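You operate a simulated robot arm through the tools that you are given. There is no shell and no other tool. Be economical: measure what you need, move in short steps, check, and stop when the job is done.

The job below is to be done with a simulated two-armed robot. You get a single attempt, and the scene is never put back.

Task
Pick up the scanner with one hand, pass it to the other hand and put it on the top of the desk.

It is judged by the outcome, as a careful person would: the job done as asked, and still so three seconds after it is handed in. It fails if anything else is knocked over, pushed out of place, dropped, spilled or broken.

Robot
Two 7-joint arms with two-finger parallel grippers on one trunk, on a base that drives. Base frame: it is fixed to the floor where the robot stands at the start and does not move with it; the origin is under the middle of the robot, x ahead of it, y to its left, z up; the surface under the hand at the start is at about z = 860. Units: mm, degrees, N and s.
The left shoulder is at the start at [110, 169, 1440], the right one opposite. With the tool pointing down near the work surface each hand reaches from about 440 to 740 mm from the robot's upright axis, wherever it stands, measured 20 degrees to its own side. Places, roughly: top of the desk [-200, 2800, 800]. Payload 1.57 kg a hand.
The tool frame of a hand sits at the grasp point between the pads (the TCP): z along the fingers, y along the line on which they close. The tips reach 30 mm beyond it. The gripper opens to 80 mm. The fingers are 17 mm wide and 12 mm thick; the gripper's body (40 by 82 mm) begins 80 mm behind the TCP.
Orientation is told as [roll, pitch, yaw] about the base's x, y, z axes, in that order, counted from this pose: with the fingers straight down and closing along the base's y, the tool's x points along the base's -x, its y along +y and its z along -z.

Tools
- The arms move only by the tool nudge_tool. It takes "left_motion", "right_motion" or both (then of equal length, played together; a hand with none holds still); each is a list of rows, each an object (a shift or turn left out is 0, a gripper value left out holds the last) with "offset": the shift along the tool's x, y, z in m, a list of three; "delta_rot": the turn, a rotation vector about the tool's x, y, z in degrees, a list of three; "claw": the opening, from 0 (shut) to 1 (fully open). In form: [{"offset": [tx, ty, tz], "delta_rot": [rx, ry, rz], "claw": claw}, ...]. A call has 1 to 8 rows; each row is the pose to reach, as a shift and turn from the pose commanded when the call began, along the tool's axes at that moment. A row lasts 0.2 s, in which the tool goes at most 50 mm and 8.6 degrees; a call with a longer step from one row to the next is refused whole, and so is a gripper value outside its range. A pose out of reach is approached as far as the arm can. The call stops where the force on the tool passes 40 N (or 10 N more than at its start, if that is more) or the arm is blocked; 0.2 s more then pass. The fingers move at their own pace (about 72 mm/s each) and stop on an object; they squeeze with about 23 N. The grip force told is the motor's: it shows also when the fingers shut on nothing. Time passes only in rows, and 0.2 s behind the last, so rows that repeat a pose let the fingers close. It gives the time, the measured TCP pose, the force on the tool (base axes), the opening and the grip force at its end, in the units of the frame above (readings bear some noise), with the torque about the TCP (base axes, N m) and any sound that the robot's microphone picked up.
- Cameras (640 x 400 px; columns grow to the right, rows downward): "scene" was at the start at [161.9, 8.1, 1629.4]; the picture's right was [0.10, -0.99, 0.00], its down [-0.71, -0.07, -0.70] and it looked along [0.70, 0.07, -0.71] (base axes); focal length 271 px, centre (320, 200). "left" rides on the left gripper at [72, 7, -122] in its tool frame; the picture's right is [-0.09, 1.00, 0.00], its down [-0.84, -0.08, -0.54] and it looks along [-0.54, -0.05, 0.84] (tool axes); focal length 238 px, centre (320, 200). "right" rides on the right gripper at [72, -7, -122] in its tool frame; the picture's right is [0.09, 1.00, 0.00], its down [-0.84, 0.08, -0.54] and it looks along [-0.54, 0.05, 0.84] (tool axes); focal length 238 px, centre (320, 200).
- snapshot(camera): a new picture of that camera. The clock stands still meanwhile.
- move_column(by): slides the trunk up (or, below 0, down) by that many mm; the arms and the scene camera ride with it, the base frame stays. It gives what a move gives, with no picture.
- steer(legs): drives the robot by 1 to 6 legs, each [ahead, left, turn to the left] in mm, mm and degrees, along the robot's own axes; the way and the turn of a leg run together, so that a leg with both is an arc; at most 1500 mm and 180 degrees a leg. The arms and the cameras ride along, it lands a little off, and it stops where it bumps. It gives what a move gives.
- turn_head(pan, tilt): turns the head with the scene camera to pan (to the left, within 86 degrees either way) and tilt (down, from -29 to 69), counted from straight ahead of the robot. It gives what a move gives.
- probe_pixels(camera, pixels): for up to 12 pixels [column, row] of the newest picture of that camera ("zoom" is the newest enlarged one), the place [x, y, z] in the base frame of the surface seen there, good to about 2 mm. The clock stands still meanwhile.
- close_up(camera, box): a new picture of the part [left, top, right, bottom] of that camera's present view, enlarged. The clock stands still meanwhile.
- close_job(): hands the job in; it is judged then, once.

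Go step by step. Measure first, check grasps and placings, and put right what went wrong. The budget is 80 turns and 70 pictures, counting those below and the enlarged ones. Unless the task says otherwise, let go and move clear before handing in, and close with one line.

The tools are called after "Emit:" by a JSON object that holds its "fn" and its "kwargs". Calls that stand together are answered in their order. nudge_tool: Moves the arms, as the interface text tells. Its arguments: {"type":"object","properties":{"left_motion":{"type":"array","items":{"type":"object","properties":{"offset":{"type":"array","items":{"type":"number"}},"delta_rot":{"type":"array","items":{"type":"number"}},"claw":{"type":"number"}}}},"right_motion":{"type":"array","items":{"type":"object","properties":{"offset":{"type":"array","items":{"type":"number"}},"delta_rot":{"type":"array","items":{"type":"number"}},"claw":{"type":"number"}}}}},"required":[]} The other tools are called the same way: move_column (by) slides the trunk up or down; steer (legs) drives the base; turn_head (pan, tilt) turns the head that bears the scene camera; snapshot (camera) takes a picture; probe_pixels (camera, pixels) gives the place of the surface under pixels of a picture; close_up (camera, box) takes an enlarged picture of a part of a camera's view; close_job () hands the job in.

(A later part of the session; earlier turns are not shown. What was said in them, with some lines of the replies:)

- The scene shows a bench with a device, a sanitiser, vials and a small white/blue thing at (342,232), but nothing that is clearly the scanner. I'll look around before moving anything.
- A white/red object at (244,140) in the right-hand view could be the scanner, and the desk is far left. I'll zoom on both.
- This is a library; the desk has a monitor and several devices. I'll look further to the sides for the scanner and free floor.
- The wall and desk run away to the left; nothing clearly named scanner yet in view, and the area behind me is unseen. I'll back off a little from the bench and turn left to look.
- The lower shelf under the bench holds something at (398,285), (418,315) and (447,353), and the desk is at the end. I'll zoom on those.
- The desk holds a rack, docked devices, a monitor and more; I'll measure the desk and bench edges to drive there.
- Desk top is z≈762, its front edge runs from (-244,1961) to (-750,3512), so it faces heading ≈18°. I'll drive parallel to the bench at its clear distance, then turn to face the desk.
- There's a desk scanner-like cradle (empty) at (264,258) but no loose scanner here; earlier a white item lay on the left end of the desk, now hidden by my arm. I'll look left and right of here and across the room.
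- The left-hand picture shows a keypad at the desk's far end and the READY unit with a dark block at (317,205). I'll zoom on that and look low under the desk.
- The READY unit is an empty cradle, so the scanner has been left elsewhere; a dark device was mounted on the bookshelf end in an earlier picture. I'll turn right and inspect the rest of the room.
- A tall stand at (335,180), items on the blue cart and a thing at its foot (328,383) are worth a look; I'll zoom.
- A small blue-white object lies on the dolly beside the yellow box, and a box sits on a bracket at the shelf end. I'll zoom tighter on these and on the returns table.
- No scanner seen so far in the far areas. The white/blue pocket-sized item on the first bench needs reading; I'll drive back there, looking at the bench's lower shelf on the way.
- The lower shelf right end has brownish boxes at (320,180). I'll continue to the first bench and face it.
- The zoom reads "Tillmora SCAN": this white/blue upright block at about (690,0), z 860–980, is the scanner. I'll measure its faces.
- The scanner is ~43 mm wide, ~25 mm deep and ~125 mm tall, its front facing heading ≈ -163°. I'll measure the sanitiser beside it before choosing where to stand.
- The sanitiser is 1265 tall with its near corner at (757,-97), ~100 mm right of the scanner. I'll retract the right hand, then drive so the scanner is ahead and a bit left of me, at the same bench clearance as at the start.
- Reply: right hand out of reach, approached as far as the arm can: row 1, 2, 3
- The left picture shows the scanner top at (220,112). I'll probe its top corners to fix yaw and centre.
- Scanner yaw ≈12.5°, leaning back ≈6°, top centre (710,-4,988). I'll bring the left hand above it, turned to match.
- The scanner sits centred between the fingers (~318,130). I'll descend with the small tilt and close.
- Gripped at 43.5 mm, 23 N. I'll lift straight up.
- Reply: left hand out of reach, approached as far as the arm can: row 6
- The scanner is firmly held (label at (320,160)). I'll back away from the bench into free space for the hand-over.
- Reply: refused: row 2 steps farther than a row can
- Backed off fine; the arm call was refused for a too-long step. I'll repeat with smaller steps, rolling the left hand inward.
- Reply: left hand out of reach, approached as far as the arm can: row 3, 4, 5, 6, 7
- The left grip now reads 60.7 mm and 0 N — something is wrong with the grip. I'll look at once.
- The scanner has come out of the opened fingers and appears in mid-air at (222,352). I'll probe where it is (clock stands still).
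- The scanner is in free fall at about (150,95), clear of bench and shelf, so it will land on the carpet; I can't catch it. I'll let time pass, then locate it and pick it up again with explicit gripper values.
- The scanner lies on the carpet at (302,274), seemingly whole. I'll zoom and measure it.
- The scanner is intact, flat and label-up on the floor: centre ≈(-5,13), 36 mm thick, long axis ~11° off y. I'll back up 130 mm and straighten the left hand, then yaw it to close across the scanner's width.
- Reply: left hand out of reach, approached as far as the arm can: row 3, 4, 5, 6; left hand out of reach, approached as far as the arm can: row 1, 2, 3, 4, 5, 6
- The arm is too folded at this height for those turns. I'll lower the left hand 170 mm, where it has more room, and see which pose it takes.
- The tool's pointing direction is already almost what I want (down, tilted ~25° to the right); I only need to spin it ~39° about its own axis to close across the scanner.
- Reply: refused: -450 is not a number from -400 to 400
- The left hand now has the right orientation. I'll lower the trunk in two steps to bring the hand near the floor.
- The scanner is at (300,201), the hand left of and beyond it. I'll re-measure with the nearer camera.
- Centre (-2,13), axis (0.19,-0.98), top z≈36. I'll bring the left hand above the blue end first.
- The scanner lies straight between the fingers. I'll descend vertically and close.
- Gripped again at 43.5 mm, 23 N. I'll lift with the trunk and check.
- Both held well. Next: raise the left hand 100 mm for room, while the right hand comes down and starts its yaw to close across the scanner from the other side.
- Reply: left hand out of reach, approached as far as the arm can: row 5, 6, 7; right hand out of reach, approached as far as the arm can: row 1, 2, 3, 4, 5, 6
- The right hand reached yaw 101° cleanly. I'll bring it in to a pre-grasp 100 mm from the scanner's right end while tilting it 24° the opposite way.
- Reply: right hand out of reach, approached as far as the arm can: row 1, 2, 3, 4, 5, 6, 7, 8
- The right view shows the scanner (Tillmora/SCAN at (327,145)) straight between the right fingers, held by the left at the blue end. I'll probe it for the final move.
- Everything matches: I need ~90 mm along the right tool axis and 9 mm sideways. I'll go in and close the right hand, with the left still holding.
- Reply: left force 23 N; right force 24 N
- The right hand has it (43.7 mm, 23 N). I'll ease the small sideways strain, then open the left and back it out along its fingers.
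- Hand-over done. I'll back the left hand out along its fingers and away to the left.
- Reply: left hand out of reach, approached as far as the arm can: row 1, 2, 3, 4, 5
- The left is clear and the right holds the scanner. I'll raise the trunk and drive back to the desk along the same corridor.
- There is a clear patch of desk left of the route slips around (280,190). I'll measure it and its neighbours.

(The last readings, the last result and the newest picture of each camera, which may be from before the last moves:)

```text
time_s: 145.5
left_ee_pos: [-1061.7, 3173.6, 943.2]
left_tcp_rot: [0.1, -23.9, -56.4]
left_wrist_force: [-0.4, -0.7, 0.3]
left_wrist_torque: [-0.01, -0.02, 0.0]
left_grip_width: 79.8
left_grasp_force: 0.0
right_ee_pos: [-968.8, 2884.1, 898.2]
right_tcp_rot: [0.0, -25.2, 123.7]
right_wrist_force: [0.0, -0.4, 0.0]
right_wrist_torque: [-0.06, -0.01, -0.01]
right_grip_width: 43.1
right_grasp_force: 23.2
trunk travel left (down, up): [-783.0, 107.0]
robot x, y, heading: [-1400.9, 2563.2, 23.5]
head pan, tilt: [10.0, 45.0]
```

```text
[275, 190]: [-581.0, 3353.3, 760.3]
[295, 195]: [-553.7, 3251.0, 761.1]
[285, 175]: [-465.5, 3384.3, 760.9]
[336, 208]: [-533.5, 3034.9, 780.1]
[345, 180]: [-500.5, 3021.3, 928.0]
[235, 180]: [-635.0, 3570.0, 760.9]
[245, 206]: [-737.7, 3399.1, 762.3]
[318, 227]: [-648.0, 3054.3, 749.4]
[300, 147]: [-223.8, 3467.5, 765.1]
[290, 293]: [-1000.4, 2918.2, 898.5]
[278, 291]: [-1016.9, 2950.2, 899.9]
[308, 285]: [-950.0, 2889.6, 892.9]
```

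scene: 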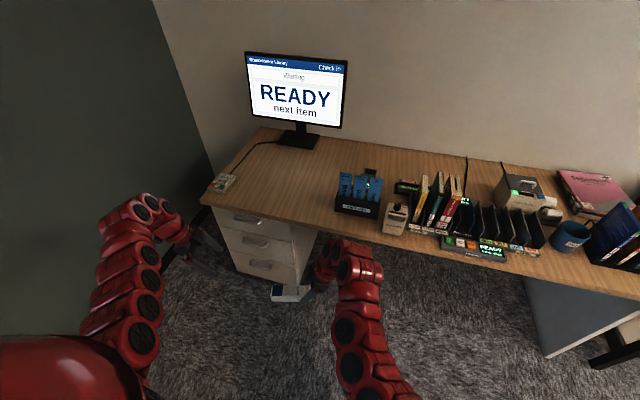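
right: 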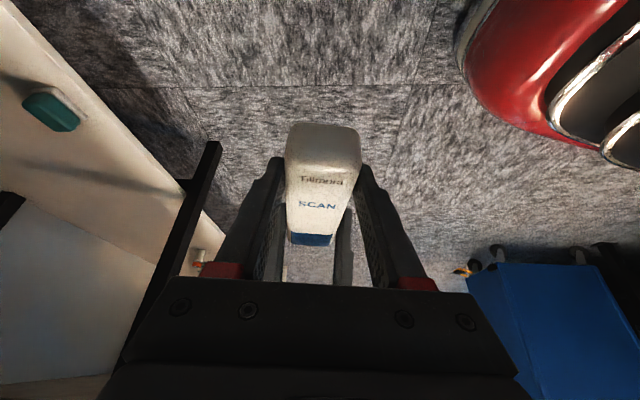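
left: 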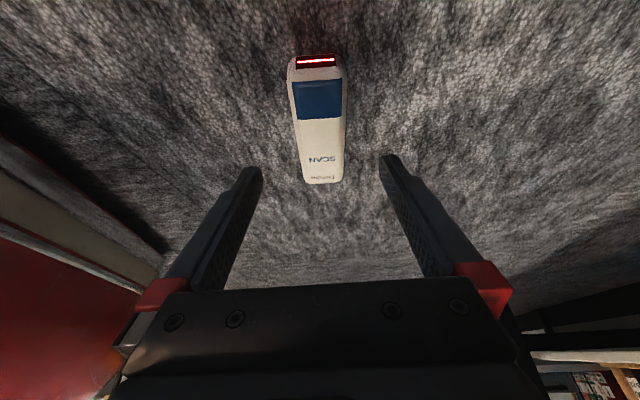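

Clear spot: scanner centre at about (-587,3317), 250 mm from the slips holder and 240 mm from the keypad. I'll raise the left hand a bit, drive left and most of the way in, then check.

Emit:
{"fn": "nudge_tool", "kwargs": {"left_motion": [{"offset": [-0.012, 0, -0.027], "claw": 1}, {"offset": [-0.024, 0, -0.055], "claw": 1}, {"offset": [-0.024, 0, -0.055], "claw": 1}], "right_motion": [{"claw": 0}, {"claw": 0}, {"claw": 0}]}}

Emit:
{"fn": "steer", "kwargs": {"legs": [[0, 0, -5.5], [0, 308, 0], [350, 0, 0]]}}

Emit:
{"fn": "snapshot", "kwargs": {"camera": "scene"}}

```text
time_s: 146.3
left_ee_pos: [-1060.7, 3172.6, 1003.2]
left_tcp_rot: [0.0, -24.0, -56.4]
left_wrist_force: [0.5, 1.4, -0.4]
left_wrist_torque: [-0.03, 0.03, -0.04]
left_grip_width: 80.1
left_grasp_force: 0.0
right_ee_pos: [-969.2, 2885.4, 898.1]
right_tcp_rot: [-0.2, -25.1, 123.6]
right_wrist_force: [0.6, -0.4, -1.3]
right_wrist_torque: [-0.03, 0.01, 0.01]
right_grip_width: 43.5
right_grasp_force: 22.6
trunk travel left (down, up): [-783.0, 107.0]
robot x, y, heading: [-1401.8, 2566.1, 23.5]
head pan, tilt: [10.0, 45.0]
```

```text
time_s: 150.8
left_ee_pos: [-770.7, 3540.1, 1002.5]
left_tcp_rot: [0.1, -23.8, -62.1]
left_wrist_force: [0.6, 0.2, -0.5]
left_wrist_torque: [-0.04, 0.0, -0.01]
left_grip_width: 79.9
left_grasp_force: 0.1
right_ee_pos: [-707.0, 3245.0, 898.2]
right_tcp_rot: [-0.2, -25.2, 118.1]
right_wrist_force: [-0.6, -0.1, -1.6]
right_wrist_torque: [-0.02, 0.0, 0.01]
right_grip_width: 43.6
right_grasp_force: 22.7
trunk travel left (down, up): [-783.0, 107.0]
robot x, y, heading: [-1165.6, 2969.6, 18.2]
head pan, tilt: [10.0, 45.0]
```

```text
6 pictures are left
```

scene: 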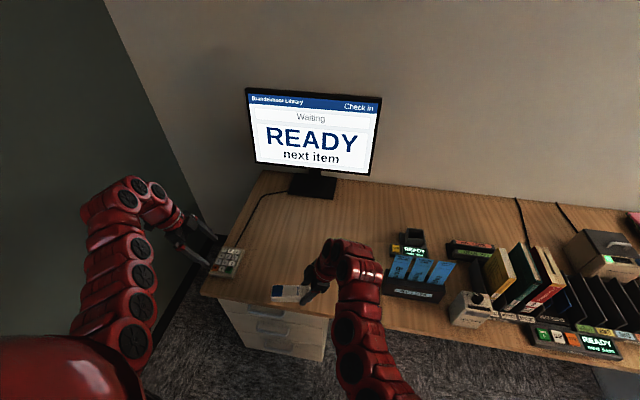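

All still held; 140 mm more forward puts the scanner ~100 mm inside the desk edge, clear of the slips and keypad. I'll drive in and check.

Emit:
{"fn": "steer", "kwargs": {"legs": [[140, 0, 0]]}}

Emit:
{"fn": "move_column", "kwargs": {"by": -60}}

Emit:
{"fn": "snapshot", "kwargs": {"camera": "scene"}}

```text
time_s: 152.1
left_ee_pos: [-640.4, 3581.8, 1003.7]
left_tcp_rot: [0.2, -23.9, -62.2]
left_wrist_force: [-0.7, 0.6, 0.1]
left_wrist_torque: [0.02, 0.01, 0.01]
left_grip_width: 79.8
left_grasp_force: 0.0
right_ee_pos: [-575.2, 3286.6, 899.1]
right_tcp_rot: [-0.2, -25.0, 118.0]
right_wrist_force: [-0.5, 0.6, -1.0]
right_wrist_torque: [-0.05, -0.04, 0.02]
right_grip_width: 43.2
right_grasp_force: 22.8
trunk travel left (down, up): [-783.0, 107.0]
robot x, y, heading: [-1037.9, 3008.3, 18.1]
head pan, tilt: [10.0, 45.0]
```

```text
time_s: 153.1
left_ee_pos: [-638.1, 3582.7, 944.8]
left_tcp_rot: [0.2, -23.9, -62.2]
left_wrist_force: [-0.9, 0.3, -0.7]
left_wrist_torque: [-0.02, -0.02, 0.0]
left_grip_width: 80.1
left_grasp_force: 0.1
right_ee_pos: [-573.8, 3287.1, 838.4]
right_tcp_rot: [0.0, -25.1, 118.0]
right_wrist_force: [-0.9, 0.6, -0.8]
right_wrist_torque: [-0.05, -0.02, -0.01]
right_grip_width: 43.7
right_grasp_force: 23.0
trunk travel left (down, up): [-723.0, 167.0]
robot x, y, heading: [-1034.3, 3008.6, 18.5]
head pan, tilt: [10.0, 45.0]
```

```text
5 pictures are left
```

scene: 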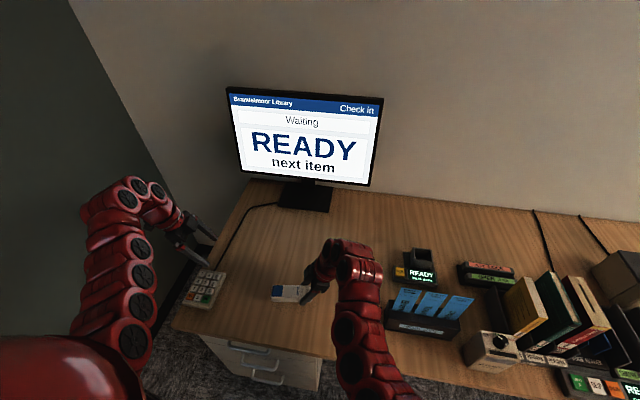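

The scanner is over clear desk at (288,292). I'll probe its height above the surface before lowering.

Emit:
{"fn": "probe_pixels", "kwargs": {"camera": "scene", "pixels": [[278, 291], [289, 291], [300, 290], [285, 315], [265, 285], [300, 320]]}}

```text
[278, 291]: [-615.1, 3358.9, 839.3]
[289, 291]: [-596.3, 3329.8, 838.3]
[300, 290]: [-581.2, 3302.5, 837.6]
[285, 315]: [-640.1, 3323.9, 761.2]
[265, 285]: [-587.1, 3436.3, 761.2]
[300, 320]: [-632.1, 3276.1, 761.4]
```

Level, bottom ~41 mm above the desk. I'll lower 40 mm in steps and read the force.

Emit:
{"fn": "nudge_tool", "kwargs": {"right_motion": [{"offset": [0.0064, 0, 0.0136], "claw": 0}, {"offset": [0.0119, 0, 0.0254], "claw": 0}, {"offset": [0.0153, 0, 0.0326], "claw": 0}, {"offset": [0.017, 0, 0.0362], "claw": 0}, {"offset": [0.0172, 0, 0.0367], "claw": 0}]}}

Emit:
{"fn": "close_up", "kwargs": {"camera": "scene", "box": [240, 230, 400, 330]}}

Emit:
{"fn": "probe_pixels", "kwargs": {"camera": "zoom", "pixels": [[150, 275], [190, 272], [230, 268], [130, 345]]}}

```text
time_s: 154.3
left_ee_pos: [-637.4, 3583.1, 942.9]
left_tcp_rot: [0.1, -24.0, -62.1]
left_wrist_force: [0.1, -0.4, -0.2]
left_wrist_torque: [-0.03, -0.01, 0.05]
left_grip_width: 80.3
left_grasp_force: 0.1
right_ee_pos: [-575.0, 3288.3, 798.7]
right_tcp_rot: [-0.1, -25.1, 118.0]
right_wrist_force: [-0.7, -0.3, -2.0]
right_wrist_torque: [-0.04, -0.03, 0.02]
right_grip_width: 43.5
right_grasp_force: 22.8
trunk travel left (down, up): [-723.0, 167.0]
robot x, y, heading: [-1042.3, 3007.6, 18.4]
head pan, tilt: [10.0, 45.0]
```

```text
4.00 times, centred on (320, 280) of scene
```

zoom: 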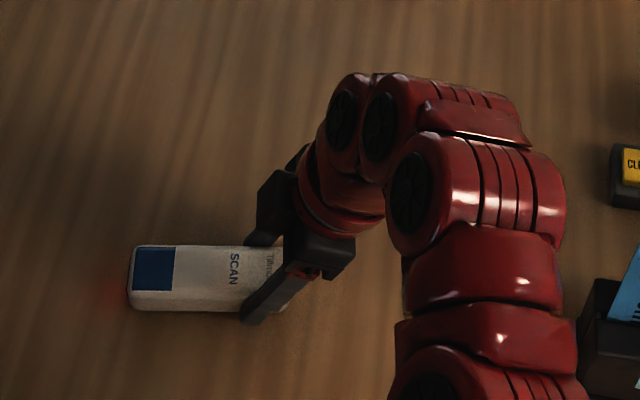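

```text
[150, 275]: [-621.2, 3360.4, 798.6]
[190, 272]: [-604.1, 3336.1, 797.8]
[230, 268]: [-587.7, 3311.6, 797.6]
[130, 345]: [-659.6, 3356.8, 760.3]
```

The scanner top is at 798, i.e. bottom ~1 mm above the desk, no contact yet. I'll lower 1.5 mm more and open.

Emit:
{"fn": "nudge_tool", "kwargs": {"right_motion": [{"offset": [0.0004, 0, 0.0009], "claw": 0}, {"offset": [0.0006, 0, 0.0014], "claw": 0}, {"offset": [0.0006, 0, 0.0014], "claw": 0.75}, {"offset": [0.0006, 0, 0.0014], "claw": 1}, {"offset": [0.0006, 0, 0.0014], "claw": 1}]}}

```text
time_s: 155.5
left_ee_pos: [-637.6, 3582.6, 943.8]
left_tcp_rot: [0.0, -23.9, -62.3]
left_wrist_force: [0.4, -0.8, 0.1]
left_wrist_torque: [0.01, 0.02, 0.05]
left_grip_width: 79.9
left_grasp_force: 0.1
right_ee_pos: [-574.2, 3288.4, 797.1]
right_tcp_rot: [-0.1, -25.1, 118.0]
right_wrist_force: [0.8, 0.2, 0.3]
right_wrist_torque: [0.0, 0.04, -0.02]
right_grip_width: 79.9
right_grasp_force: 0.0
trunk travel left (down, up): [-723.0, 167.0]
robot x, y, heading: [-1034.0, 3009.3, 18.0]
head pan, tilt: [10.0, 45.0]
```

Released. I'll lift straight up with the trunk, back off, and check.

Emit:
{"fn": "move_column", "kwargs": {"by": 150}}

Emit:
{"fn": "steer", "kwargs": {"legs": [[-300, 0, 0]]}}

Emit:
{"fn": "snapshot", "kwargs": {"camera": "scene"}}

```text
time_s: 157.3
left_ee_pos: [-638.0, 3581.8, 1093.8]
left_tcp_rot: [0.0, -23.9, -62.3]
left_wrist_force: [-0.4, -0.6, 0.1]
left_wrist_torque: [-0.02, 0.01, -0.01]
left_grip_width: 79.9
left_grasp_force: 0.0
right_ee_pos: [-575.3, 3288.5, 946.2]
right_tcp_rot: [-0.1, -25.2, 118.0]
right_wrist_force: [0.5, -0.1, 0.5]
right_wrist_torque: [-0.01, 0.01, -0.02]
right_grip_width: 79.9
right_grasp_force: 0.1
trunk travel left (down, up): [-873.0, 17.0]
robot x, y, heading: [-1035.1, 3006.8, 18.0]
head pan, tilt: [10.0, 45.0]
```

```text
time_s: 159.3
left_ee_pos: [-920.1, 3490.0, 1092.8]
left_tcp_rot: [0.0, -23.9, -62.0]
left_wrist_force: [-1.1, -1.0, 0.3]
left_wrist_torque: [-0.02, -0.01, -0.02]
left_grip_width: 80.0
left_grasp_force: 0.0
right_ee_pos: [-857.4, 3196.3, 945.5]
right_tcp_rot: [0.0, -25.1, 118.1]
right_wrist_force: [0.2, 0.0, -0.2]
right_wrist_torque: [0.0, 0.04, 0.03]
right_grip_width: 80.2
right_grasp_force: 0.1
trunk travel left (down, up): [-873.0, 17.0]
robot x, y, heading: [-1318.6, 2917.9, 18.2]
head pan, tilt: [10.0, 45.0]
```

```text
3 pictures are left
```

scene: 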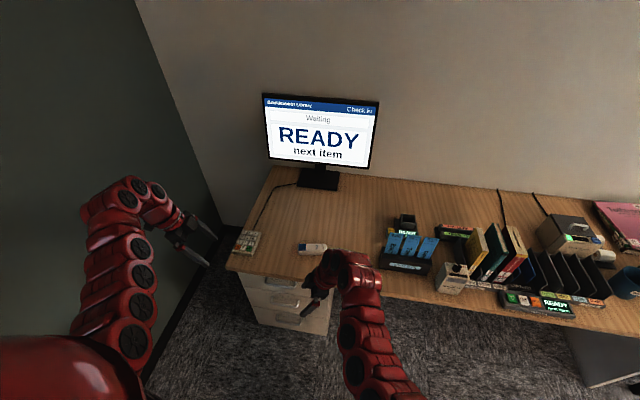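

The scanner lies flat on the desk at (311,248), and nothing around it has moved. Both hands are empty and clear, so I'm handing in.

Emit:
{"fn": "close_job", "kwargs": {}}

```text
The job is handed in.
```

The scanner is lying flat, label up, on the desk top, and I passed it from the left hand to the right on the way. On the first try it slipped from the left gripper while I was rolling that hand and fell to the carpet. I picked it up again, and it looks undamaged, though I haven't tested that it works. Nothing else appears to have been knocked over or moved.
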